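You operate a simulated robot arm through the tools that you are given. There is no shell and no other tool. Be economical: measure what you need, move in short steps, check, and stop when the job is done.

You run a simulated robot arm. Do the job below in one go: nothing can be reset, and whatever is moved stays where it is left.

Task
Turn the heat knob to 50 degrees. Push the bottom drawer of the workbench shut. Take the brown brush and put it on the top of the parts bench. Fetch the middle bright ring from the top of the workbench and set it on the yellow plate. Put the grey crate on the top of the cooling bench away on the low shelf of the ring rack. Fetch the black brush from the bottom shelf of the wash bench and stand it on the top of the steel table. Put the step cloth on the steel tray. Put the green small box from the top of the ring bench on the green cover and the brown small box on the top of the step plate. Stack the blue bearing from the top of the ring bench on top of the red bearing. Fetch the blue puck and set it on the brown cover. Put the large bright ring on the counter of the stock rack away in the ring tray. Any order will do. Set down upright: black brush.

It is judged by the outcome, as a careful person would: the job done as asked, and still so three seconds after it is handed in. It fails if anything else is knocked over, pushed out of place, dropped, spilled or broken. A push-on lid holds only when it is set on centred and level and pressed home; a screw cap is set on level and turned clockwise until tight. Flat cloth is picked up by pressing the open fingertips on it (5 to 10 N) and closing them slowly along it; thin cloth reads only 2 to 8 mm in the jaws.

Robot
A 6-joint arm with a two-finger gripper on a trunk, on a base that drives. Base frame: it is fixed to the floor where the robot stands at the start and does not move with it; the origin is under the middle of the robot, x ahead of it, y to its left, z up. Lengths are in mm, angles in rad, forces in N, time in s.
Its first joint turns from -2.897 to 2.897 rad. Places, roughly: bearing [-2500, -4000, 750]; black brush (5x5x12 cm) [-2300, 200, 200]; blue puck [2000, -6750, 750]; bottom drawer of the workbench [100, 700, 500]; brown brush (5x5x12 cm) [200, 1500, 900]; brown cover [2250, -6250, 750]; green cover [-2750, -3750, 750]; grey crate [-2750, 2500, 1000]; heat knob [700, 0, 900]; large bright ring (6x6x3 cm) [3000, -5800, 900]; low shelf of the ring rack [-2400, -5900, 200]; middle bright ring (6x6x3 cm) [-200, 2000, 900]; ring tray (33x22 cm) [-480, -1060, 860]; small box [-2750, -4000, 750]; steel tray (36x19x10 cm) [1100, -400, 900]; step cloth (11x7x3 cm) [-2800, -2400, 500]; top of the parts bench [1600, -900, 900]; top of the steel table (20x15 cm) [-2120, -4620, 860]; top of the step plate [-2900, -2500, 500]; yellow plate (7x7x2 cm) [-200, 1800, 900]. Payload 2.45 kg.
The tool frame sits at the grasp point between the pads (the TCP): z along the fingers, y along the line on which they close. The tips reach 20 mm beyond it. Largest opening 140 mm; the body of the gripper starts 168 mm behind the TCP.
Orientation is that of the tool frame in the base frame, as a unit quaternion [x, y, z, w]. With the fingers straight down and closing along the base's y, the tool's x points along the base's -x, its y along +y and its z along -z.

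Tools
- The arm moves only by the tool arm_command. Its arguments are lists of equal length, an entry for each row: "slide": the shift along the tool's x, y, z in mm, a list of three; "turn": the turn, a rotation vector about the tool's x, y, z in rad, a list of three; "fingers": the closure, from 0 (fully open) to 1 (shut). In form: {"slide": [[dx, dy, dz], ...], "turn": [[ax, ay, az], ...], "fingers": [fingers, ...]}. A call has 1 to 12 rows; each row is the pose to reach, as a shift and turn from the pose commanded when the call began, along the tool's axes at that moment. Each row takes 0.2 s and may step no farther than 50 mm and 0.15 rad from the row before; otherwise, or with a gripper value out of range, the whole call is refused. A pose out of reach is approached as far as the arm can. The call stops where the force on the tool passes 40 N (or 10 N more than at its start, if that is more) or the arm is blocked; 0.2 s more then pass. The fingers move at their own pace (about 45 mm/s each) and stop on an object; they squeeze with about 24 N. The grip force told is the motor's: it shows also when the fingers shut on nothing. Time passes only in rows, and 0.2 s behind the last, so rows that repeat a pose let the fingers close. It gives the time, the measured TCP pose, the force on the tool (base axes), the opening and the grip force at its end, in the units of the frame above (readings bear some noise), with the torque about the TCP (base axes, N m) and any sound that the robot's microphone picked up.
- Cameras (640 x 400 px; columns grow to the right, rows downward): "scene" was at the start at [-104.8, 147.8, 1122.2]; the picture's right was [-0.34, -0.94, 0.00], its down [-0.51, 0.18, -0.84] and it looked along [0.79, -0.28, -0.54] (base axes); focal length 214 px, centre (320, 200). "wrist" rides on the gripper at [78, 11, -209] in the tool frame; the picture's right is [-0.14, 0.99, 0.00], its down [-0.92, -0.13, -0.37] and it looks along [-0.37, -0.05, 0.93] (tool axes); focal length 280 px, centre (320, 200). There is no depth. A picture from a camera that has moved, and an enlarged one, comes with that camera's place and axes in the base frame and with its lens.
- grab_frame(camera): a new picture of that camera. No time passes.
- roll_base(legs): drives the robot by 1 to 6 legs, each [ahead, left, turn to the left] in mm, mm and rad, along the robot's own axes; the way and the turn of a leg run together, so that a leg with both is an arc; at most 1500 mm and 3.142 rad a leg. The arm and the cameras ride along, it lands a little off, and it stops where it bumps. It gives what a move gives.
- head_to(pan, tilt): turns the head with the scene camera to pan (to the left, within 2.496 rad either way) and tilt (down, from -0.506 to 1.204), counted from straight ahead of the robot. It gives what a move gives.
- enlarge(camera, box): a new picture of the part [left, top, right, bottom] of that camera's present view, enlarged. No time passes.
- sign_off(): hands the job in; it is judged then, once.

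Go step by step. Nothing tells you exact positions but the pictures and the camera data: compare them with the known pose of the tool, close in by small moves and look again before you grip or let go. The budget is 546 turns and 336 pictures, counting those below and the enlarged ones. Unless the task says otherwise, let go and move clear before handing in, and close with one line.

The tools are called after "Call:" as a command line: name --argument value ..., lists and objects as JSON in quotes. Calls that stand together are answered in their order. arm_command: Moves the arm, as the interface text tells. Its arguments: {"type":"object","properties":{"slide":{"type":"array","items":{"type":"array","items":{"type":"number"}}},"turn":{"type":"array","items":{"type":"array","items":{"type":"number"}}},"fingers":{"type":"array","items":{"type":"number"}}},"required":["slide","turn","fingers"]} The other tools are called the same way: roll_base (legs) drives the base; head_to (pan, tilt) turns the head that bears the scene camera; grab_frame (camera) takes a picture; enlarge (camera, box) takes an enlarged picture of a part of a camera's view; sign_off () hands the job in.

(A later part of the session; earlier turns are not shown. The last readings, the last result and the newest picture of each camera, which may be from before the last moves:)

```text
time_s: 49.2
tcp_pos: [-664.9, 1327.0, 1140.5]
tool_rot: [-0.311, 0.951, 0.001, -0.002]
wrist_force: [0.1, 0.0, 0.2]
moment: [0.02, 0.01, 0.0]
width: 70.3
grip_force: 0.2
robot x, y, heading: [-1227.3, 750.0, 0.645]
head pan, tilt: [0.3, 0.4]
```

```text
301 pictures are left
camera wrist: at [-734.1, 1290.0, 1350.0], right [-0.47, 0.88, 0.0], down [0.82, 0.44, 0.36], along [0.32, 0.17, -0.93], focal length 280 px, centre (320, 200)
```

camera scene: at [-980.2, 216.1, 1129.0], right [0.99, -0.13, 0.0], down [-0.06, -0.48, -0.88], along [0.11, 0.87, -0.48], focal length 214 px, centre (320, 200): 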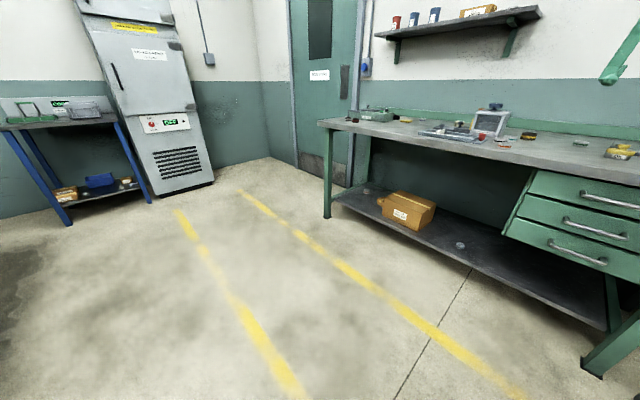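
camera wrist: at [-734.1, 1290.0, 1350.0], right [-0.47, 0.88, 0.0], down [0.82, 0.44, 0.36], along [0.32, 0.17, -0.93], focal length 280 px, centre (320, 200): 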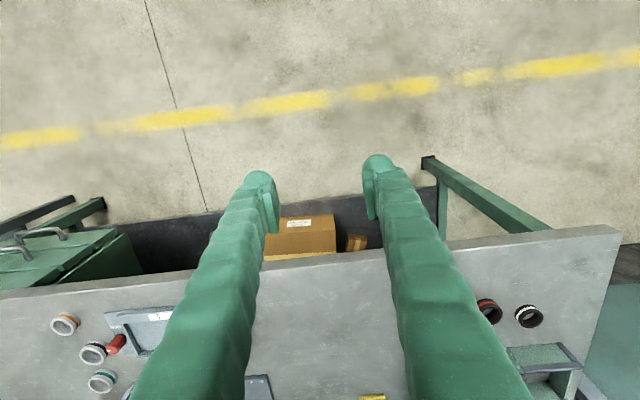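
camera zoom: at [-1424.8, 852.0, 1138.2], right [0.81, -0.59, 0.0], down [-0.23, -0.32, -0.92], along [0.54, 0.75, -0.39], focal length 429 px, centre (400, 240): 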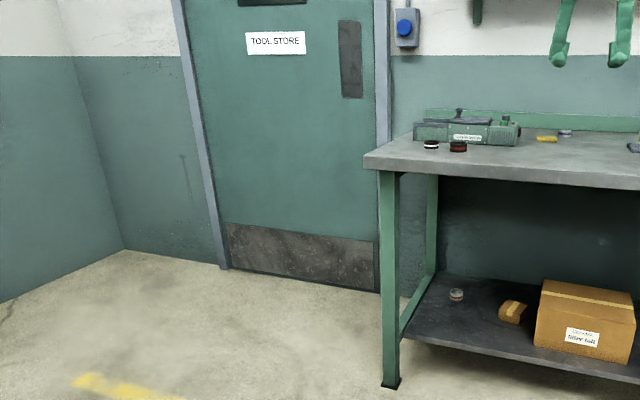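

Call:
enlarge --camera "scene" --box '[300, 110, 460, 210]'

Call:
head_to --pan -0.1 --tilt 0.4

Call:
grab_frame --camera "scene"

```text
4.00 times, centred on (380, 160) of scene
camera zoom: at [-1424.8, 852.0, 1138.2], right [0.81, -0.59, 0.0], down [-0.23, -0.32, -0.92], along [0.54, 0.75, -0.39], focal length 858 px, centre (80, 360)
```

zoom: 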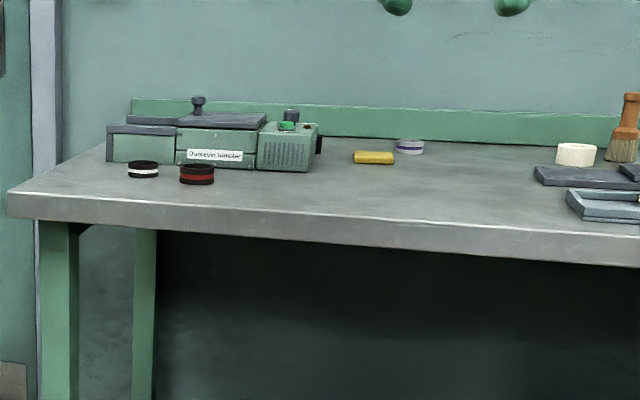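

```text
time_s: 50.1
tcp_pos: [-664.2, 1326.4, 1140.4]
tool_rot: [-0.31, 0.951, 0.001, -0.003]
wrist_force: [0.4, -0.8, 0.0]
moment: [-0.02, 0.04, 0.01]
width: 69.8
grip_force: 0.0
robot x, y, heading: [-1224.0, 744.5, 0.645]
head pan, tilt: [-0.099, 0.4]
```

```text
299 pictures are left
camera scene: at [-1399.9, 824.9, 1138.2], right [0.52, -0.86, 0.0], down [-0.33, -0.2, -0.92], along [0.79, 0.48, -0.39], focal length 214 px, centre (320, 200)
```

scene: 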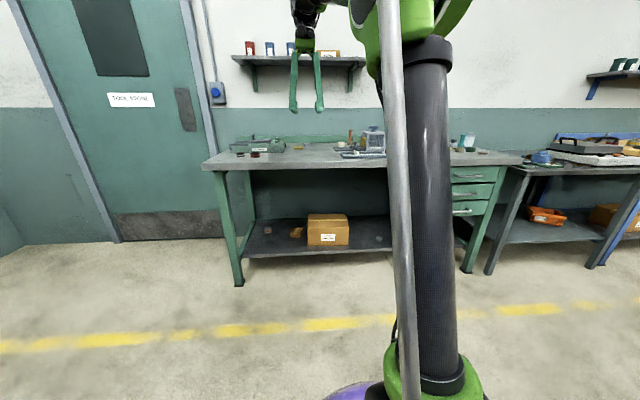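

The brown brush stands at the back of the bench, and a yellow plate with a banded ring lies near the far end. I'll drive closer and look from above.

Call:
roll_base --legs '[[0, 150, 0], [450, 0, 0]]'

Call:
grab_frame --camera "wrist"

Call:
head_to --pan 0.3 --tilt 0.55

Call:
grab_frame --camera "scene"

```text
time_s: 53.8
tcp_pos: [-372.6, 1702.5, 1141.3]
tool_rot: [-0.298, 0.954, 0.001, -0.003]
wrist_force: [-0.5, 0.3, -0.6]
moment: [0.02, 0.02, -0.01]
width: 70.2
grip_force: 0.0
robot x, y, heading: [-945.6, 1142.4, 0.615]
head pan, tilt: [-0.099, 0.4]
```

```text
298 pictures are left
camera wrist: at [-442.3, 1667.5, 1350.0], right [-0.45, 0.89, 0.0], down [0.83, 0.42, 0.36], along [0.33, 0.16, -0.93], focal length 280 px, centre (320, 200)
```

wrist: 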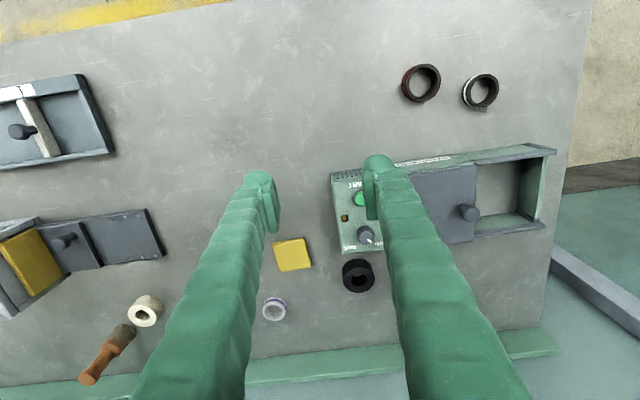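

```text
time_s: 54.7
tcp_pos: [-371.4, 1703.0, 1139.7]
tool_rot: [-0.299, 0.954, 0.001, -0.002]
wrist_force: [0.3, 0.6, 0.3]
moment: [0.0, 0.0, -0.01]
width: 69.9
grip_force: 0.0
robot x, y, heading: [-944.9, 1135.6, 0.613]
head pan, tilt: [0.3, 0.55]
```

```text
297 pictures are left
camera scene: at [-1145.9, 1245.2, 1124.5], right [0.79, -0.61, 0.0], down [-0.32, -0.41, -0.85], along [0.52, 0.68, -0.52], focal length 214 px, centre (320, 200)
```

scene: 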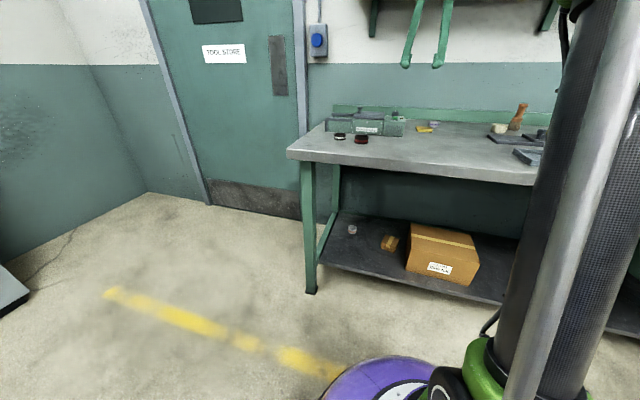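

A ring may be hidden behind the right finger. I'll shift sideways to see.

Call:
arm_command --slide '[[-20, 50, 0], [-50, 90, 0], [-50, 120, 0]]' --turn '[[0, 0, 0], [0, 0, 0], [0, 0, 0]]' --fingers '[0.5, 0.5, 0.5]'

Call:
grab_frame --camera "wrist"

```text
refused: row 1 steps farther than a row can; nothing moved
```

```text
296 pictures are left
camera wrist: at [-442.4, 1667.5, 1350.0], right [-0.45, 0.89, 0.0], down [0.83, 0.42, 0.36], along [0.33, 0.16, -0.93], focal length 280 px, centre (320, 200)
```

wrist: 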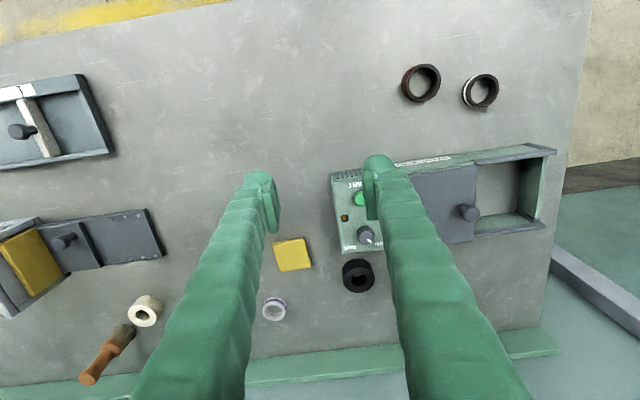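

Call:
arm_command --slide '[[-15, 40, 0], [-35, 80, 0], [-50, 120, 0]]' --turn '[[0, 0, 0], [0, 0, 0], [0, 0, 0]]' --fingers '[0.5, 0.5, 0.5]'

Call:
grab_frame --camera "wrist"

```text
time_s: 55.5
tcp_pos: [-396.0, 1827.8, 1140.5]
tool_rot: [-0.298, 0.955, 0.0, -0.002]
wrist_force: [-0.1, -0.7, 1.1]
moment: [0.12, -0.01, -0.03]
width: 69.9
grip_force: 0.1
robot x, y, heading: [-945.8, 1133.4, 0.62]
head pan, tilt: [0.3, 0.55]
```

```text
295 pictures are left
camera wrist: at [-467.0, 1793.4, 1350.6], right [-0.45, 0.89, 0.0], down [0.83, 0.42, 0.36], along [0.33, 0.16, -0.93], focal length 280 px, centre (320, 200)
```

wrist: 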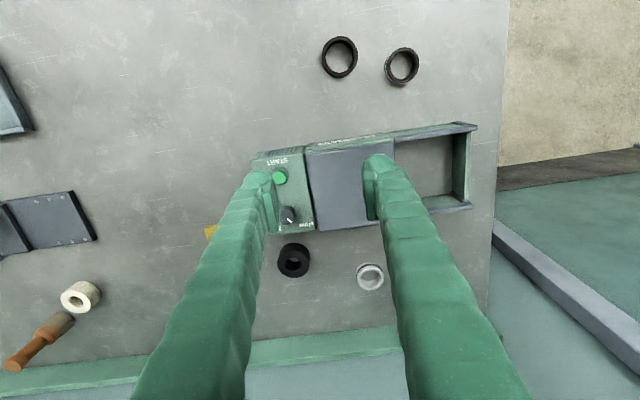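

Call:
enlarge --camera "wrist" --box '[240, 210, 400, 310]'

```text
4.00 times, centred on (320, 260) of wrist
camera zoom: at [-467.0, 1793.4, 1350.6], right [-0.45, 0.89, 0.0], down [0.83, 0.42, 0.36], along [0.33, 0.16, -0.93], focal length 1122 px, centre (320, -40)
```

zoom: 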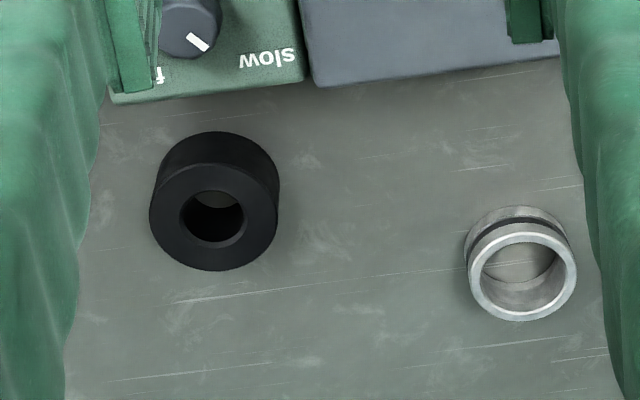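

The middle bright ring sits behind the device at about (-219, 2020). I'll shift the base left and a bit closer.

Call:
roll_base --legs '[[0, 260, 0], [160, 0, 0]]'

Call:
grab_frame --camera "wrist"

Call:
grab_frame --camera "scene"

```text
time_s: 58.3
tcp_pos: [-403.6, 2125.0, 1139.8]
tool_rot: [-0.295, 0.955, -0.001, -0.002]
wrist_force: [-0.7, -0.2, 0.4]
moment: [0.03, 0.0, -0.02]
width: 70.2
grip_force: 0.2
robot x, y, heading: [-955.0, 1437.5, 0.614]
head pan, tilt: [0.3, 0.55]
```

```text
293 pictures are left
camera wrist: at [-474.9, 2091.0, 1350.1], right [-0.45, 0.9, 0.0], down [0.83, 0.41, 0.36], along [0.33, 0.16, -0.93], focal length 280 px, centre (320, 200)
```

wrist: 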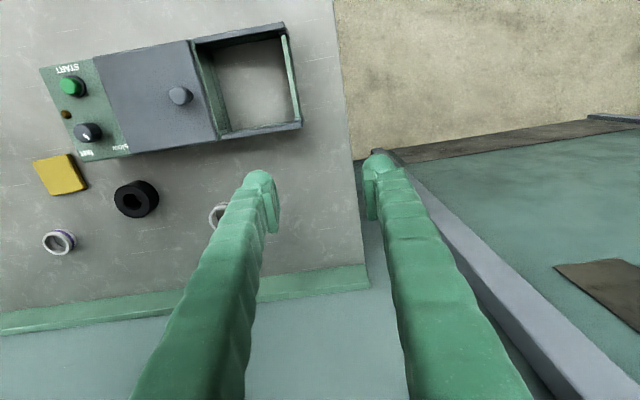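

```text
292 pictures are left
camera scene: at [-1157.0, 1546.2, 1124.5], right [0.79, -0.61, 0.0], down [-0.32, -0.41, -0.85], along [0.52, 0.67, -0.52], focal length 214 px, centre (320, 200)
```

scene: 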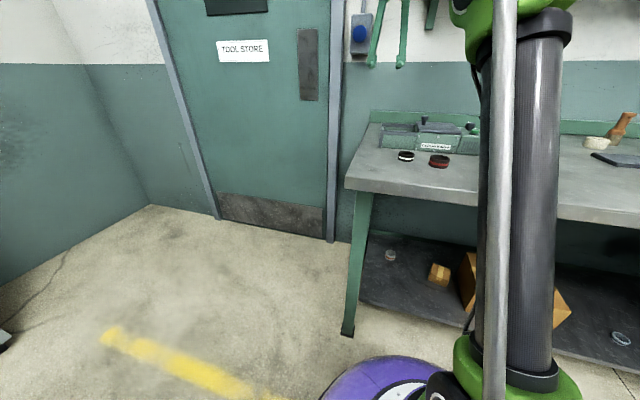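

Call:
arm_command --slide '[[-19, -38, 0], [-38, -76, 0], [-57, -114, 0], [-76, -153, 0], [-95, -191, 0], [-95, -191, 40], [-95, -191, 80], [-95, -191, 110], [-95, -191, 110]]' --turn '[[0, 0, -0.03], [0, 0, -0.03], [0, 0, -0.03], [0, 0, -0.03], [0, 0, -0.03], [0, 0, -0.03], [0, 0, -0.03], [0, 0, -0.03], [0, 0, -0.03]]' --fingers '[0.33, 0.33, 0.33, 0.33, 0.33, 0.33, 0.33, 0.33, 0.33]'

Call:
grab_frame --camera "wrist"

```text
time_s: 59.9
tcp_pos: [-326.2, 2181.2, 1197.9]
tool_rot: [-0.375, 0.927, -0.011, -0.013]
wrist_force: [-0.4, 0.2, 1.4]
moment: [-0.07, 0.02, 0.03]
width: 94.1
grip_force: 0.0
robot x, y, heading: [-842.5, 1623.0, 0.748]
head pan, tilt: [0.3, 0.55]
stopped in row 7: the arm was blocked; the commanded pose is now the measured one
```

```text
291 pictures are left
camera wrist: at [-386.3, 2141.1, 1409.7], right [-0.59, 0.81, -0.02], down [0.75, 0.56, 0.34], along [0.28, 0.19, -0.94], focal length 280 px, centre (320, 200)
```

wrist: 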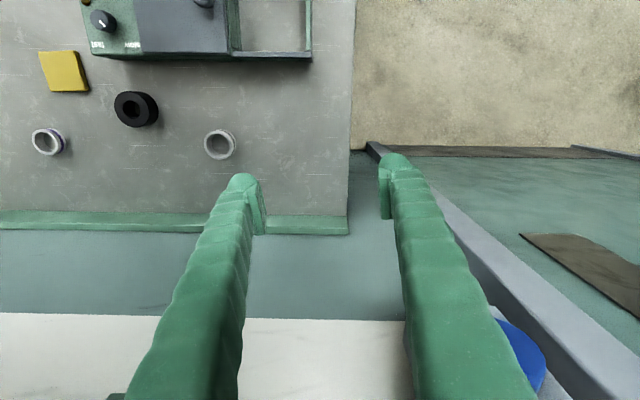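

The arm was blocked and the base got shoved. I'll look at what it touched.

Call:
grab_frame --camera "scene"

Call:
head_to --pan -0.3 --tilt 0.1

Call:
grab_frame --camera "scene"

```text
290 pictures are left
camera scene: at [-1229.8, 1532.9, 1126.9], right [0.86, -0.5, 0.06], down [-0.12, -0.32, -0.94], along [0.49, 0.8, -0.33], focal length 214 px, centre (320, 200)
```

scene: 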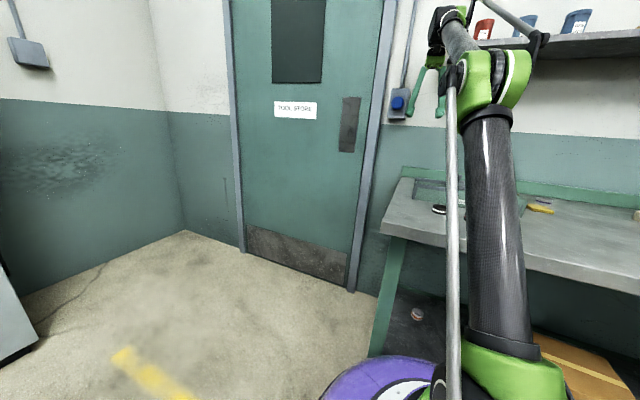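

```text
time_s: 60.9
tcp_pos: [-248.8, 2239.2, 1054.5]
tool_rot: [-0.384, 0.921, 0.013, -0.064]
wrist_force: [-5.3, -14.5, 24.0]
moment: [2.79, -1.75, -0.29]
width: 93.9
grip_force: 0.3
robot x, y, heading: [-879.2, 1573.1, 0.759]
head pan, tilt: [-0.3, 0.099]
```

```text
289 pictures are left
camera scene: at [-1205.6, 1615.6, 1154.1], right [0.45, -0.89, 0.06], down [0.04, -0.05, -1.0], along [0.89, 0.45, 0.01], focal length 214 px, centre (320, 200)
```

scene: 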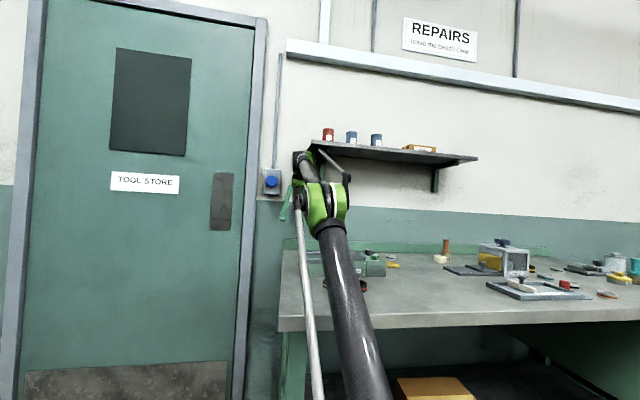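

The robot is leaning with its elbow near the wall shelf. I'll retract the arm toward the robot gently.

Call:
arm_command --slide '[[15, 0, 0], [30, 0, 0], [45, 0, 0]]' --turn '[[0, 0, 0], [0, 0, 0], [0, 0, 0]]' --fingers '[0.33, 0.33, 0.33]'

Call:
grab_frame --camera "scene"

Call:
grab_frame --camera "wrist"

```text
time_s: 61.2
tcp_pos: [-328.5, 2273.1, 907.7]
tool_rot: [-0.458, 0.881, 0.028, -0.118]
wrist_force: [60.2, 110.4, 138.8]
moment: [-0.43, -9.59, 6.73]
width: 93.5
grip_force: 0.0
robot x, y, heading: [-1024.3, 1505.1, 0.927]
head pan, tilt: [-0.3, 0.099]
stopped in row 1: the arm was blocked; the commanded pose is now the measured one
```

```text
288 pictures are left
camera scene: at [-1221.3, 1513.3, 1164.6], right [0.59, -0.81, 0.01], down [-0.06, -0.06, -1.0], along [0.81, 0.59, -0.09], focal length 214 px, centre (320, 200)
```

scene: 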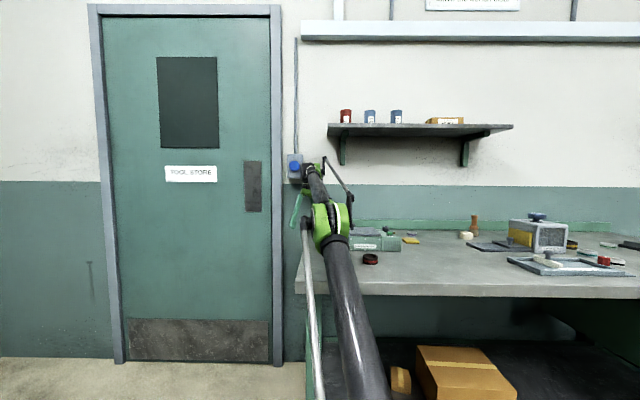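

```text
287 pictures are left
camera wrist: at [-331.9, 2228.2, 1126.0], right [-0.72, 0.68, 0.13], down [0.7, 0.7, 0.17], along [0.02, 0.21, -0.98], focal length 280 px, centre (320, 200)
```

wrist: 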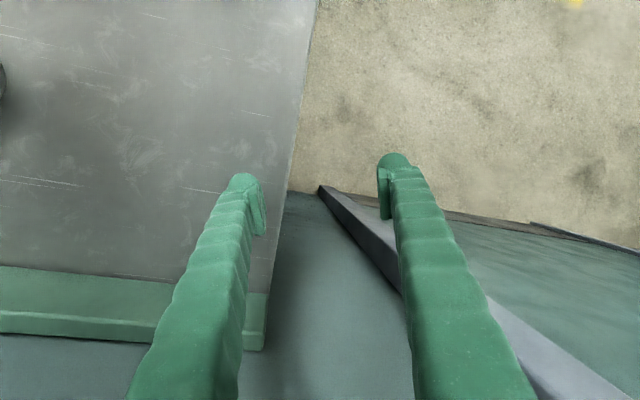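

Call:
arm_command --slide '[[0, 0, 0], [0, 0, 0], [5, 0, -10]]' --turn '[[0, 0, 0], [0, 0, 0], [0, 0, 0]]' --fingers '[0.33, 0.33, 0.33]'

Call:
grab_frame --camera "scene"

Call:
grab_frame --camera "wrist"

```text
time_s: 61.5
tcp_pos: [-326.2, 2263.2, 906.1]
tool_rot: [-0.455, 0.882, 0.03, -0.118]
wrist_force: [-3.3, -3.1, 185.3]
moment: [-5.47, -9.41, -2.94]
width: 92.3
grip_force: 1.9
robot x, y, heading: [-1027.0, 1493.6, 0.928]
head pan, tilt: [-0.3, 0.099]
stopped in row 1: the force on the tool passed its limit at 264 N (the readings are from after the stop); the commanded pose is now the measured one
```

```text
286 pictures are left
camera scene: at [-1230.3, 1502.8, 1163.7], right [0.59, -0.81, 0.01], down [-0.06, -0.06, -1.0], along [0.81, 0.58, -0.08], focal length 214 px, centre (320, 200)
```

scene: 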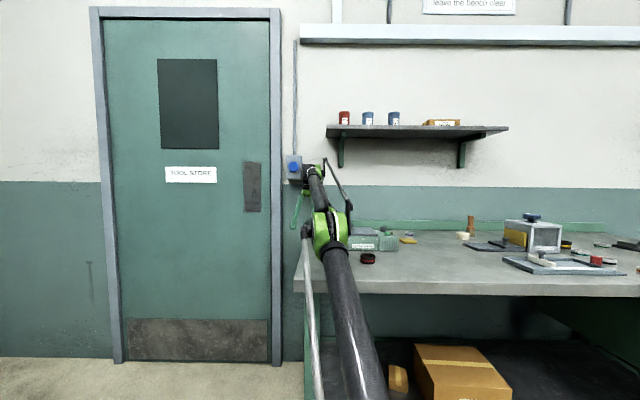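

```text
285 pictures are left
camera wrist: at [-329.3, 2217.6, 1124.9], right [-0.71, 0.69, 0.13], down [0.7, 0.69, 0.17], along [0.02, 0.21, -0.98], focal length 280 px, centre (320, 200)
```

wrist: 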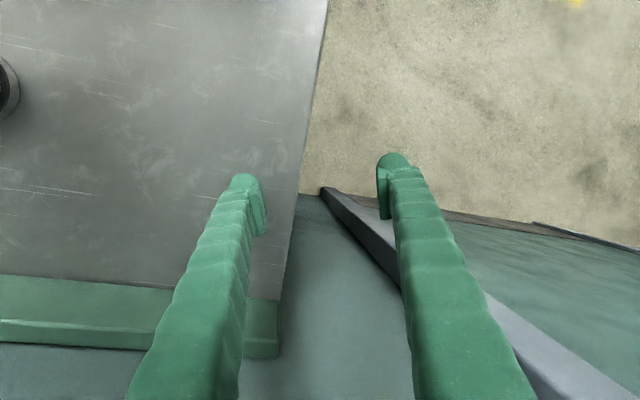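

The left finger is pressing on the table with the robot's weight. I'll lift it straight off in tiny steps.

Call:
arm_command --slide '[[0, 0, -6], [0, 0, -14], [0, 0, -25]]' --turn '[[0, 0, 0], [0, 0, 0], [0, 0, 0]]' --fingers '[0.33, 0.33, 0.33]'

```text
time_s: 62.3
tcp_pos: [-321.5, 2277.9, 913.0]
tool_rot: [-0.46, 0.88, 0.032, -0.116]
wrist_force: [-0.7, -0.9, 0.1]
moment: [0.02, -0.01, 0.01]
width: 93.9
grip_force: 0.0
out of reach, approached as far as the arm can: row 3
robot x, y, heading: [-1026.6, 1497.3, 0.934]
head pan, tilt: [-0.3, 0.099]
```

Call:
arm_command --slide '[[10, 0, -15], [20, 0, -40], [40, 0, -75], [70, 0, -110], [105, 0, -140], [140, 0, -170]]' --turn '[[0, 0, 0], [0, 0, 0], [0, 0, 0], [0, 0, 0], [0, 0, 0], [0, 0, 0]]' --fingers '[0.33, 0.33, 0.33, 0.33, 0.33, 0.33]'

Call:
grab_frame --camera "scene"

Call:
grab_frame --camera "wrist"

```text
time_s: 63.1
tcp_pos: [-345.5, 2240.5, 984.2]
tool_rot: [-0.462, 0.879, 0.034, -0.11]
wrist_force: [3.8, 4.8, -2.7]
moment: [-1.13, 0.79, 0.11]
width: 93.6
grip_force: 0.1
out of reach, approached as far as the arm can: row 2, 3
robot x, y, heading: [-1027.5, 1505.3, 0.934]
head pan, tilt: [-0.3, 0.099]
stopped in row 3: the force on the tool passed its limit at 201 N (the readings are from after the stop); the commanded pose is now the measured one
```

```text
284 pictures are left
camera scene: at [-1220.3, 1507.2, 1164.5], right [0.59, -0.8, 0.01], down [-0.07, -0.06, -1.0], along [0.8, 0.59, -0.09], focal length 214 px, centre (320, 200)
```

scene: 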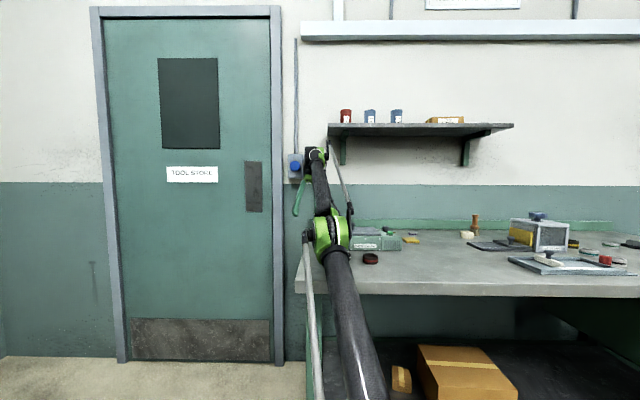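

```text
283 pictures are left
camera wrist: at [-351.7, 2191.9, 1202.3], right [-0.72, 0.68, 0.14], down [0.69, 0.7, 0.19], along [0.03, 0.23, -0.97], focal length 280 px, centre (320, 200)
```

wrist: 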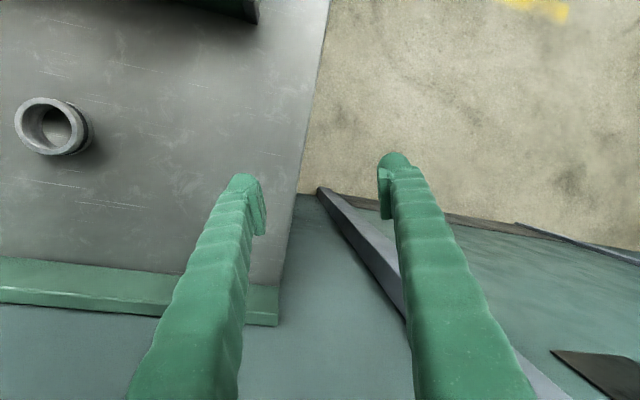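

The wrist is crowding the wall near the switch box; I'll back the base away.

Call:
roll_base --legs '[[-100, 0, 0]]'

Call:
grab_frame --camera "scene"

```text
time_s: 64.0
tcp_pos: [-360.3, 2236.3, 981.8]
tool_rot: [-0.465, 0.878, 0.034, -0.112]
wrist_force: [4.8, 7.4, -11.1]
moment: [-0.86, 1.17, 0.3]
width: 93.9
grip_force: 0.0
robot x, y, heading: [-1038.7, 1493.6, 0.951]
head pan, tilt: [-0.3, 0.099]
stopped in leg 1: the force on the tool passed its limit at 75 N (the readings are from after the stop); the commanded pose is now the measured one
```

```text
282 pictures are left
camera scene: at [-1219.5, 1494.8, 1166.0], right [0.6, -0.8, 0.0], down [-0.08, -0.06, -1.0], along [0.79, 0.6, -0.1], focal length 214 px, centre (320, 200)
```

scene: 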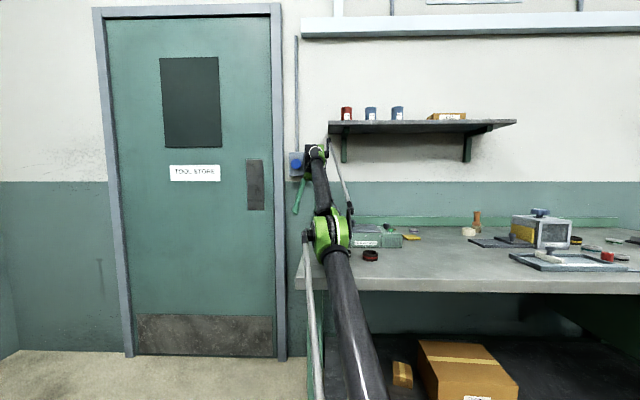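

Call:
enlarge --camera "scene" --box '[260, 100, 420, 300]'

Call:
grab_frame --camera "wrist"

```text
2.00 times, centred on (340, 200) of scene
camera zoom: at [-1219.5, 1494.8, 1166.0], right [0.6, -0.8, 0.0], down [-0.08, -0.06, -1.0], along [0.79, 0.6, -0.1], focal length 429 px, centre (280, 200)
```

zoom: 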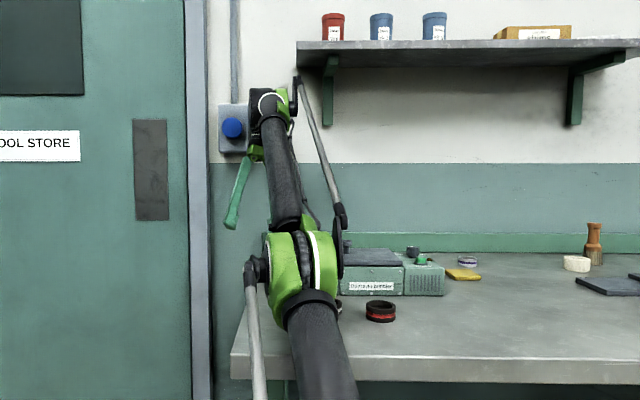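

```text
280 pictures are left
camera wrist: at [-365.1, 2187.2, 1200.6], right [-0.73, 0.67, 0.14], down [0.69, 0.7, 0.19], along [0.03, 0.23, -0.97], focal length 280 px, centre (320, 200)
```

wrist: 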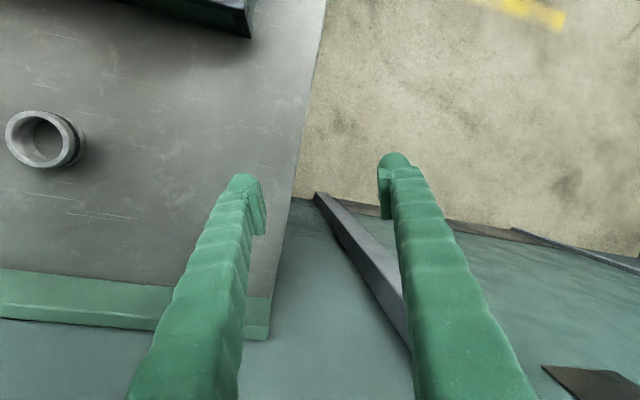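

Call:
arm_command --slide '[[10, 0, 3], [22, 0, 6], [36, 0, 9], [55, 0, 9], [80, 0, 9], [110, 0, 9]]' --turn '[[0, 0, 0], [0, 0, 0], [0, 0, 0], [0, 0, 0], [0, 0, 0], [0, 0, 0]]' --fingers '[0.33, 0.33, 0.33, 0.33, 0.33, 0.33]'

Call:
enlarge --camera "scene" --box '[220, 100, 420, 300]'

```text
time_s: 64.2
tcp_pos: [-362.7, 2235.6, 984.9]
tool_rot: [-0.466, 0.877, 0.035, -0.111]
wrist_force: [6.4, 7.9, -13.1]
moment: [-1.25, 1.47, 0.36]
width: 93.7
grip_force: 0.0
robot x, y, heading: [-1040.0, 1487.4, 0.951]
head pan, tilt: [-0.3, 0.099]
stopped in row 1: the force on the tool passed its limit at 82 N (the readings are from after the stop); the commanded pose is now the measured one
```

```text
2.00 times, centred on (320, 200) of scene
camera zoom: at [-1219.5, 1495.2, 1165.9], right [0.6, -0.8, 0.0], down [-0.08, -0.06, -1.0], along [0.79, 0.6, -0.1], focal length 429 px, centre (320, 200)
```

zoom: 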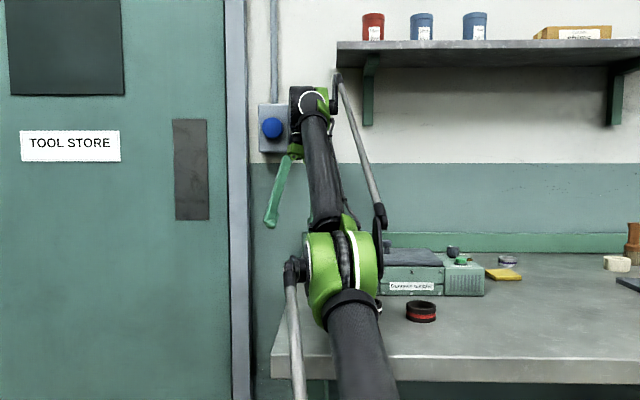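

Call:
enlarge --camera "scene" --box '[280, 130, 360, 230]'

```text
4.00 times, centred on (320, 180) of scene
camera zoom: at [-1219.5, 1495.2, 1165.9], right [0.6, -0.8, 0.0], down [-0.08, -0.06, -1.0], along [0.79, 0.6, -0.1], focal length 858 px, centre (320, 280)
```

zoom: 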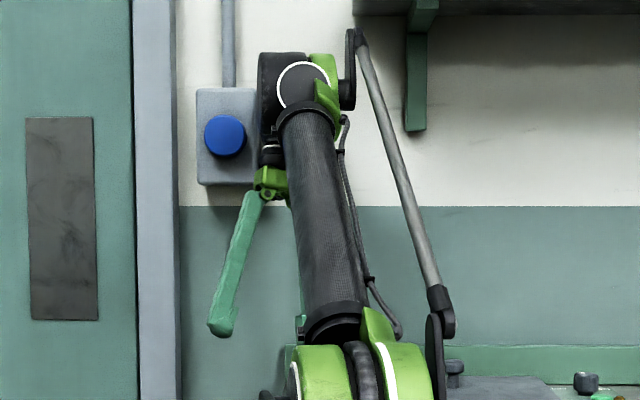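

It looks like the gripper is folded against its own forearm. I'll lower a little to open that angle.

Call:
arm_command --slide '[[0, 0, 8], [0, 0, 18], [0, 0, 28]]' --turn '[[0, 0, 0], [0, 0, 0], [0, 0, 0]]' --fingers '[0.33, 0.33, 0.33]'

```text
time_s: 64.5
tcp_pos: [-363.3, 2234.0, 987.9]
tool_rot: [-0.465, 0.878, 0.035, -0.109]
wrist_force: [5.8, 7.3, -13.8]
moment: [-1.12, 1.33, 0.29]
width: 93.6
grip_force: 0.0
robot x, y, heading: [-1036.8, 1491.7, 0.948]
head pan, tilt: [-0.3, 0.099]
stopped in row 1: the force on the tool passed its limit at 51 N (the readings are from after the stop); the commanded pose is now the measured one
```

Call:
arm_command --slide '[[-8, 0, 0], [-15, 0, 0]]' --turn '[[0, 0, 0], [0, 0, 0]]' --fingers '[0.33, 0.33]'

Call:
grab_frame --camera "scene"

```text
time_s: 65.1
tcp_pos: [-358.1, 2240.0, 982.9]
tool_rot: [-0.466, 0.877, 0.035, -0.111]
wrist_force: [-1.2, -0.2, 0.3]
moment: [0.02, 0.02, -0.02]
width: 93.9
grip_force: 0.1
out of reach, approached as far as the arm can: row 2
robot x, y, heading: [-1036.2, 1491.5, 0.95]
head pan, tilt: [-0.3, 0.099]
```

```text
277 pictures are left
camera scene: at [-1217.7, 1496.9, 1166.2], right [0.6, -0.8, 0.0], down [-0.08, -0.06, -0.99], along [0.79, 0.6, -0.1], focal length 214 px, centre (320, 200)
```

scene: 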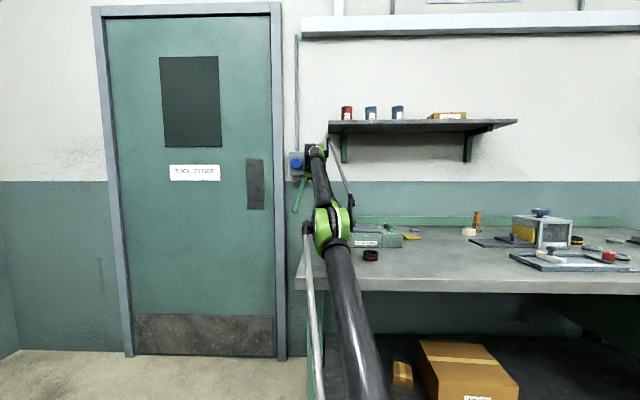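

Call:
arm_command --slide '[[-25, 0, 4], [-50, 0, 6], [-75, 0, 6]]' --turn '[[0, -0.08, 0], [0, -0.16, 0], [0, -0.23, 0]]' --fingers '[0.33, 0.33, 0.33]'

Call:
enlarge --camera "scene" --box '[260, 120, 420, 270]'

Call:
grab_frame --camera "wrist"

```text
time_s: 65.9
tcp_pos: [-325.5, 2292.5, 983.5]
tool_rot: [-0.458, 0.885, 0.089, -0.005]
wrist_force: [0.4, -0.3, -0.4]
moment: [0.02, 0.05, -0.06]
width: 93.9
grip_force: 0.0
robot x, y, heading: [-1040.0, 1488.4, 0.945]
head pan, tilt: [-0.3, 0.099]
```

```text
2.67 times, centred on (340, 195) of scene
camera zoom: at [-1231.1, 1491.3, 1164.8], right [0.6, -0.8, 0.0], down [-0.07, -0.05, -1.0], along [0.79, 0.6, -0.09], focal length 572 px, centre (267, 213)
```

zoom: 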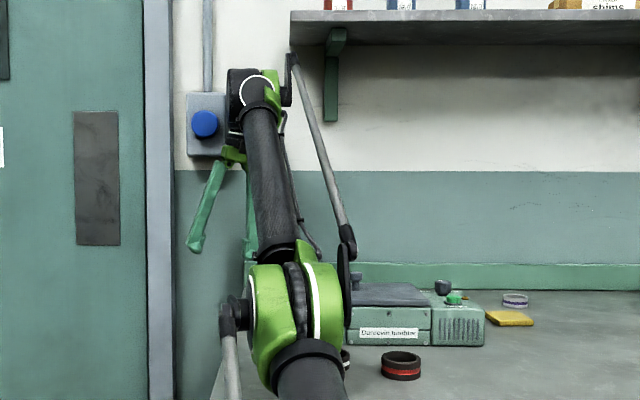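

```text
275 pictures are left
camera wrist: at [-360.4, 2203.5, 1185.9], right [-0.72, 0.67, 0.17], down [0.67, 0.62, 0.41], along [0.17, 0.41, -0.9], focal length 280 px, centre (320, 200)
```

wrist: 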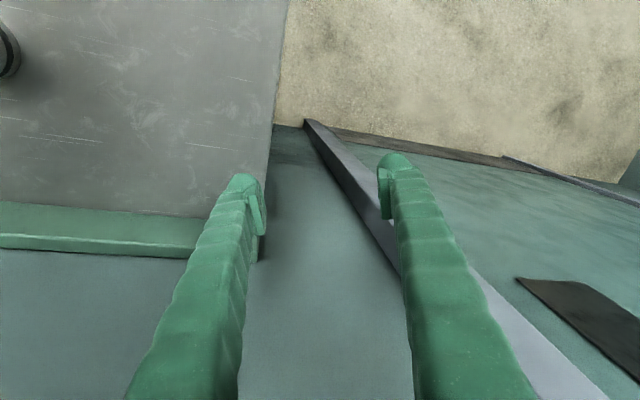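

Clear of contact now. Try backing the base away again.

Call:
roll_base --legs '[[-80, 0, 0]]'

Call:
grab_frame --camera "scene"

```text
time_s: 67.1
tcp_pos: [-324.7, 2294.8, 983.5]
tool_rot: [-0.461, 0.883, 0.09, -0.01]
wrist_force: [-0.7, 0.0, -0.1]
moment: [0.0, -0.02, -0.03]
width: 93.9
grip_force: 0.0
robot x, y, heading: [-1041.3, 1489.3, 0.953]
head pan, tilt: [-0.3, 0.099]
stopped in leg 1: the robot was blocked; the commanded pose is now the measured one
```

```text
274 pictures are left
camera scene: at [-1219.3, 1491.7, 1165.7], right [0.61, -0.79, 0.0], down [-0.08, -0.06, -1.0], along [0.79, 0.61, -0.1], focal length 214 px, centre (320, 200)
```

scene: 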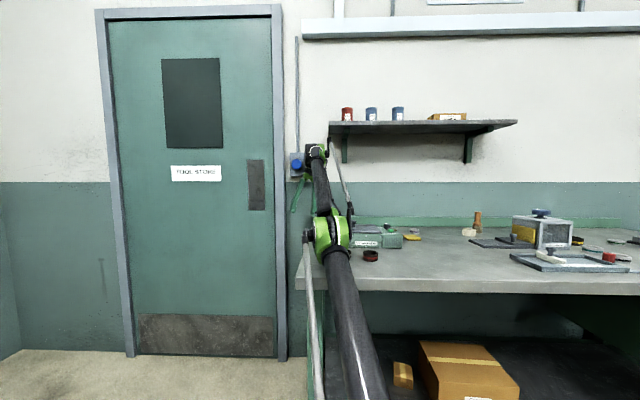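

Call:
head_to --pan -0.2 --tilt 0.9

Call:
grab_frame --camera "scene"

Call:
head_to --pan 1.0 --tilt 0.9

Call:
grab_frame --camera "scene"

```text
time_s: 68.2
tcp_pos: [-324.8, 2294.4, 984.3]
tool_rot: [-0.461, 0.883, 0.09, -0.009]
wrist_force: [0.7, -0.2, -0.5]
moment: [0.01, -0.01, -0.03]
width: 93.6
grip_force: 0.0
robot x, y, heading: [-1041.2, 1491.5, 0.958]
head pan, tilt: [-0.201, 0.901]
```

```text
273 pictures are left
camera scene: at [-1237.6, 1487.2, 1094.6], right [0.68, -0.73, 0.0], down [-0.57, -0.53, -0.63], along [0.46, 0.43, -0.78], focal length 214 px, centre (320, 200)
```

scene: 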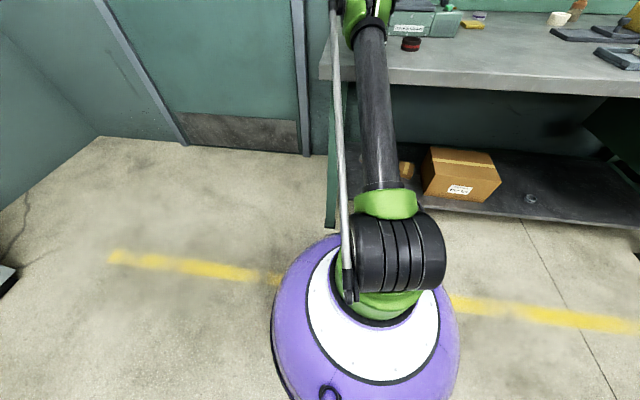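

```text
time_s: 69.6
tcp_pos: [-324.4, 2295.0, 983.7]
tool_rot: [-0.461, 0.883, 0.09, -0.01]
wrist_force: [-0.5, 0.3, -0.2]
moment: [-0.01, 0.0, -0.01]
width: 93.9
grip_force: 0.1
robot x, y, heading: [-1035.8, 1489.2, 0.955]
head pan, tilt: [1.0, 0.901]
```

```text
272 pictures are left
camera scene: at [-1321.1, 1505.5, 1094.2], right [0.93, 0.37, 0.0], down [0.29, -0.73, -0.62], along [-0.23, 0.58, -0.78], focal length 214 px, centre (320, 200)
```

scene: 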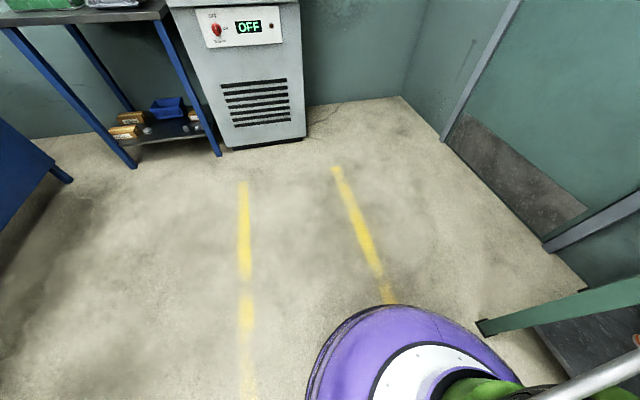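

Call:
head_to --pan 2.49 --tilt 0.8

Call:
grab_frame --camera "scene"

Call:
roll_base --legs '[[-30, 0, 0]]'

```text
time_s: 71.2
tcp_pos: [-325.0, 2294.2, 983.9]
tool_rot: [-0.461, 0.883, 0.09, -0.009]
wrist_force: [-1.0, 0.3, -0.7]
moment: [0.01, -0.03, -0.01]
width: 93.9
grip_force: 0.1
robot x, y, heading: [-1035.7, 1490.5, 0.954]
head pan, tilt: [2.491, 0.799]
```

```text
271 pictures are left
camera scene: at [-1370.0, 1411.3, 1101.7], right [-0.3, 0.95, 0.0], down [0.69, 0.22, -0.69], along [-0.66, -0.21, -0.72], focal length 214 px, centre (320, 200)
```

scene: 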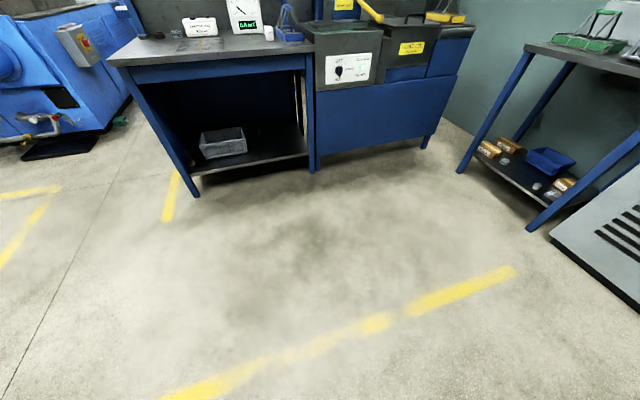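

```text
time_s: 72.0
tcp_pos: [-340.1, 2275.1, 975.9]
tool_rot: [-0.461, 0.883, 0.089, -0.012]
wrist_force: [-0.1, -0.1, 0.3]
moment: [0.0, -0.03, -0.04]
width: 93.8
grip_force: 0.1
robot x, y, heading: [-1052.6, 1462.0, 0.959]
head pan, tilt: [2.491, 0.799]
```

It moved. Continue backing in small legs.

Call:
roll_base --legs '[[-40, 0, 0]]'

Call:
roll_base --legs '[[-80, 0, 0]]'

Call:
head_to --pan 0.0 --tilt 0.4

Call:
grab_frame --camera "scene"

```text
time_s: 72.9
tcp_pos: [-361.7, 2240.5, 976.2]
tool_rot: [-0.461, 0.883, 0.09, -0.013]
wrist_force: [0.0, 0.0, -0.4]
moment: [0.04, -0.02, -0.04]
width: 93.8
grip_force: 0.0
robot x, y, heading: [-1080.1, 1429.2, 0.958]
head pan, tilt: [2.491, 0.799]
```

```text
time_s: 74.0
tcp_pos: [-408.9, 2177.0, 976.9]
tool_rot: [-0.461, 0.883, 0.089, -0.012]
wrist_force: [0.0, 0.3, -0.3]
moment: [-0.01, 0.0, 0.01]
width: 93.8
grip_force: 0.0
robot x, y, heading: [-1127.2, 1363.9, 0.952]
head pan, tilt: [2.491, 0.799]
```

```text
time_s: 76.2
tcp_pos: [-408.8, 2175.5, 976.0]
tool_rot: [-0.462, 0.882, 0.09, -0.012]
wrist_force: [0.4, 0.5, -0.3]
moment: [-0.01, 0.0, 0.02]
width: 93.7
grip_force: 0.1
robot x, y, heading: [-1126.6, 1362.5, 0.95]
head pan, tilt: [0.0, 0.4]
```

```text
270 pictures are left
camera scene: at [-1323.0, 1390.0, 1138.2], right [0.82, -0.58, 0.0], down [-0.22, -0.32, -0.92], along [0.53, 0.75, -0.39], focal length 214 px, centre (320, 200)
```

scene: 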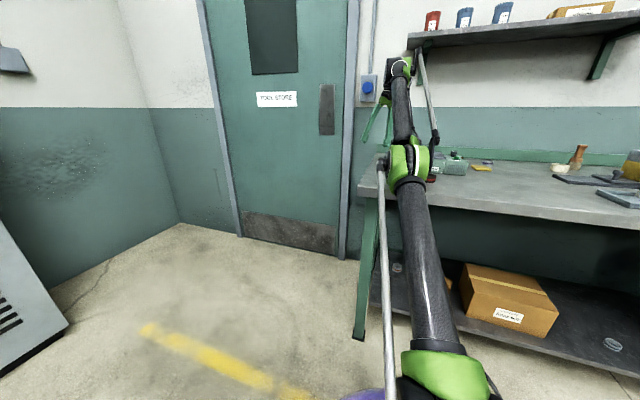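

Call:
roll_base --legs '[[-250, 0, 0]]'

Call:
arm_command --slide '[[15, 0, -30], [30, 0, -60], [45, 0, -90]]' --turn '[[0.05, 0, 0], [0.11, 0, 0], [0.17, 0, 0]]' --fingers '[0.33, 0.33, 0.33]'

Call:
grab_frame --camera "scene"

Call:
grab_frame --camera "wrist"

```text
time_s: 78.0
tcp_pos: [-542.3, 1974.3, 975.5]
tool_rot: [-0.458, 0.884, 0.091, -0.012]
wrist_force: [0.2, 0.5, -0.2]
moment: [-0.01, 0.01, -0.03]
width: 93.8
grip_force: 0.0
robot x, y, heading: [-1265.3, 1169.1, 0.943]
head pan, tilt: [0.0, 0.4]
```

```text
time_s: 78.8
tcp_pos: [-558.4, 1920.6, 1061.8]
tool_rot: [-0.457, 0.889, 0.015, 0.026]
wrist_force: [0.3, -0.4, -1.3]
moment: [-0.02, 0.06, -0.03]
width: 94.0
grip_force: 0.1
out of reach, approached as far as the arm can: row 3
robot x, y, heading: [-1266.8, 1167.2, 0.951]
head pan, tilt: [0.0, 0.4]
```

```text
269 pictures are left
camera scene: at [-1462.7, 1194.7, 1138.2], right [0.81, -0.58, 0.0], down [-0.23, -0.32, -0.92], along [0.54, 0.75, -0.39], focal length 214 px, centre (320, 200)
```

scene: 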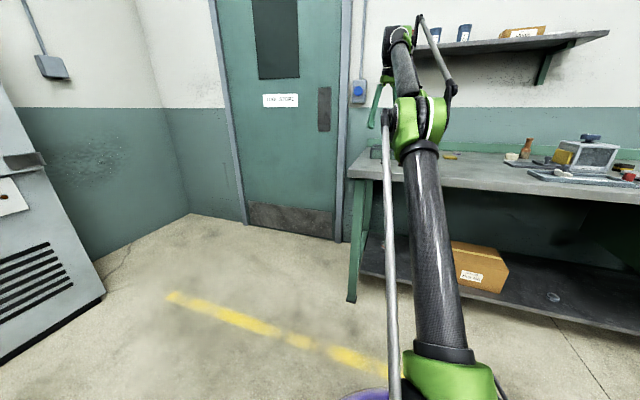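

```text
268 pictures are left
camera wrist: at [-621.2, 1852.5, 1266.0], right [-0.73, 0.69, 0.01], down [0.63, 0.65, 0.42], along [0.29, 0.31, -0.91], focal length 280 px, centre (320, 200)
```

wrist: 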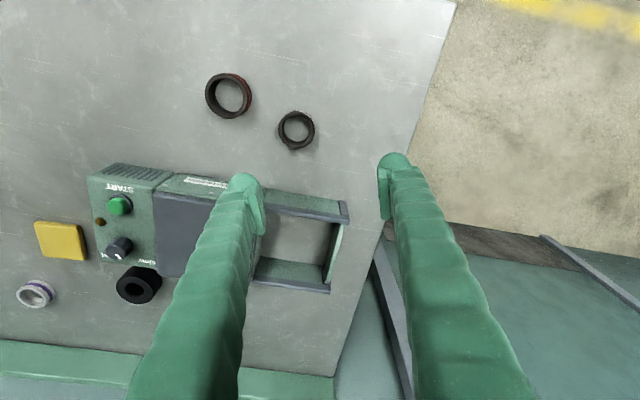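

All is still in place; the wrist had hit the wall shelf. I'll tuck the arm in, realign the base facing the bench, and come in low this time.

Call:
arm_command --slide '[[48, 6, 0], [95, 13, 0], [142, 19, 10], [189, 26, 20], [236, 32, 30], [283, 39, 40], [331, 45, 50]]' --turn '[[0, 0.02, 0], [0, 0.04, 0], [0, 0.06, 0], [0, 0.06, 0], [0, 0.06, 0], [0, 0.06, 0], [0, 0.06, 0]]' --fingers '[0.33, 0.33, 0.33, 0.33, 0.33, 0.33, 0.33]'

Call:
roll_base --legs '[[0, 0, -0.318]]'

```text
time_s: 80.4
tcp_pos: [-789.4, 1685.4, 990.1]
tool_rot: [-0.457, 0.89, 0.0, 0.001]
wrist_force: [1.5, -0.3, -0.2]
moment: [-0.06, 0.05, -0.02]
width: 93.9
grip_force: 0.1
robot x, y, heading: [-1265.8, 1167.8, 0.95]
head pan, tilt: [0.0, 0.4]
```

```text
time_s: 81.8
tcp_pos: [-647.1, 1504.6, 989.5]
tool_rot: [-0.307, 0.952, 0.0, 0.001]
wrist_force: [-0.3, 1.2, -0.1]
moment: [0.03, 0.01, -0.03]
width: 93.9
grip_force: 0.1
robot x, y, heading: [-1264.6, 1166.2, 0.622]
head pan, tilt: [0.0, 0.4]
```

Call:
roll_base --legs '[[0, 75, 0], [410, 0, 0]]'

Call:
grab_frame --camera "wrist"

Call:
grab_frame --camera "scene"

```text
time_s: 85.0
tcp_pos: [-364.1, 1807.1, 990.1]
tool_rot: [-0.311, 0.95, 0.001, 0.001]
wrist_force: [-0.4, -0.1, 0.3]
moment: [0.02, -0.01, -0.02]
width: 94.1
grip_force: 0.2
robot x, y, heading: [-974.8, 1464.1, 0.625]
head pan, tilt: [0.0, 0.4]
```

```text
267 pictures are left
camera wrist: at [-435.1, 1770.2, 1199.4], right [-0.47, 0.88, 0.0], down [0.82, 0.44, 0.37], along [0.33, 0.18, -0.93], focal length 280 px, centre (320, 200)
```

wrist: 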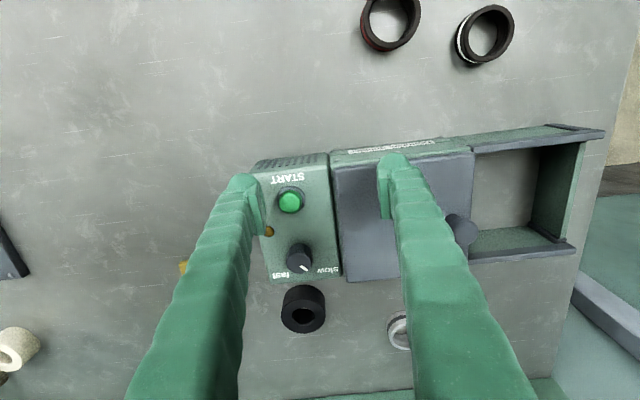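

```text
266 pictures are left
camera scene: at [-1158.8, 1553.0, 1138.2], right [0.59, -0.81, 0.0], down [-0.31, -0.23, -0.92], along [0.74, 0.54, -0.39], focal length 214 px, centre (320, 200)
```

scene: 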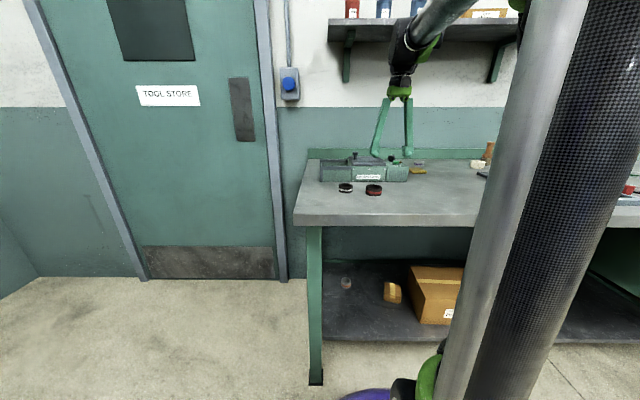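

I'll raise slightly, shift in line with the ring, then go in over the device's open end.

Call:
arm_command --slide '[[0, 30, -25], [0, 60, -28], [0, 86, -28], [-45, 86, -28], [-90, 86, -28], [-135, 86, -28], [-180, 86, -28], [-222, 86, -28], [-244, 86, -28]]' --turn '[[0, 0, 0], [0, 0, 0], [0, 0, 0], [0, 0, 0], [0, 0, 0], [0, 0, 0], [0, 0, 0], [0, 0, 0], [0, 0, 0]]' --fingers '[0.33, 0.33, 0.33, 0.33, 0.33, 0.33, 0.33, 0.33, 0.33]'

Call:
grab_frame --camera "wrist"

Call:
grab_frame --camera "scene"

```text
time_s: 87.0
tcp_pos: [-217.7, 2021.8, 1017.6]
tool_rot: [-0.311, 0.95, 0.0, -0.001]
wrist_force: [0.0, 0.0, -0.1]
moment: [0.04, -0.07, -0.01]
width: 94.0
grip_force: 0.1
robot x, y, heading: [-979.6, 1469.3, 0.634]
head pan, tilt: [0.0, 0.4]
```

```text
265 pictures are left
camera wrist: at [-288.1, 1983.9, 1227.2], right [-0.47, 0.88, 0.0], down [0.82, 0.44, 0.37], along [0.33, 0.18, -0.93], focal length 280 px, centre (320, 200)
```

wrist: 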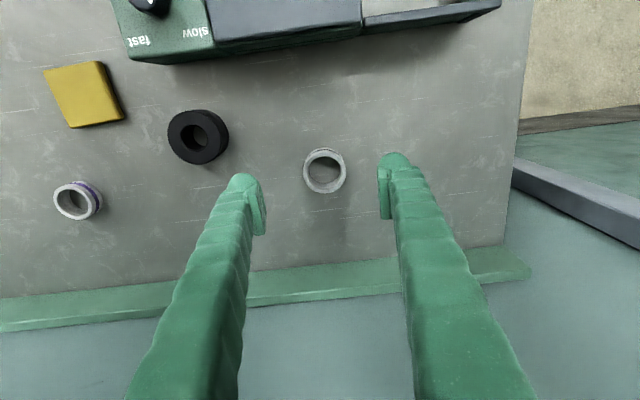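

```text
264 pictures are left
camera scene: at [-1159.0, 1552.9, 1138.2], right [0.59, -0.81, 0.0], down [-0.31, -0.23, -0.92], along [0.74, 0.54, -0.39], focal length 214 px, centre (320, 200)
```

scene: 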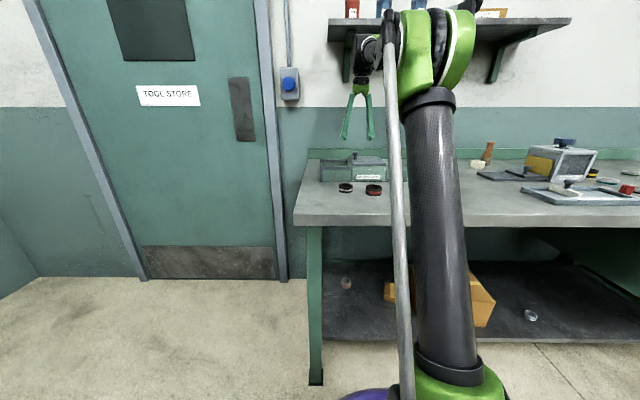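

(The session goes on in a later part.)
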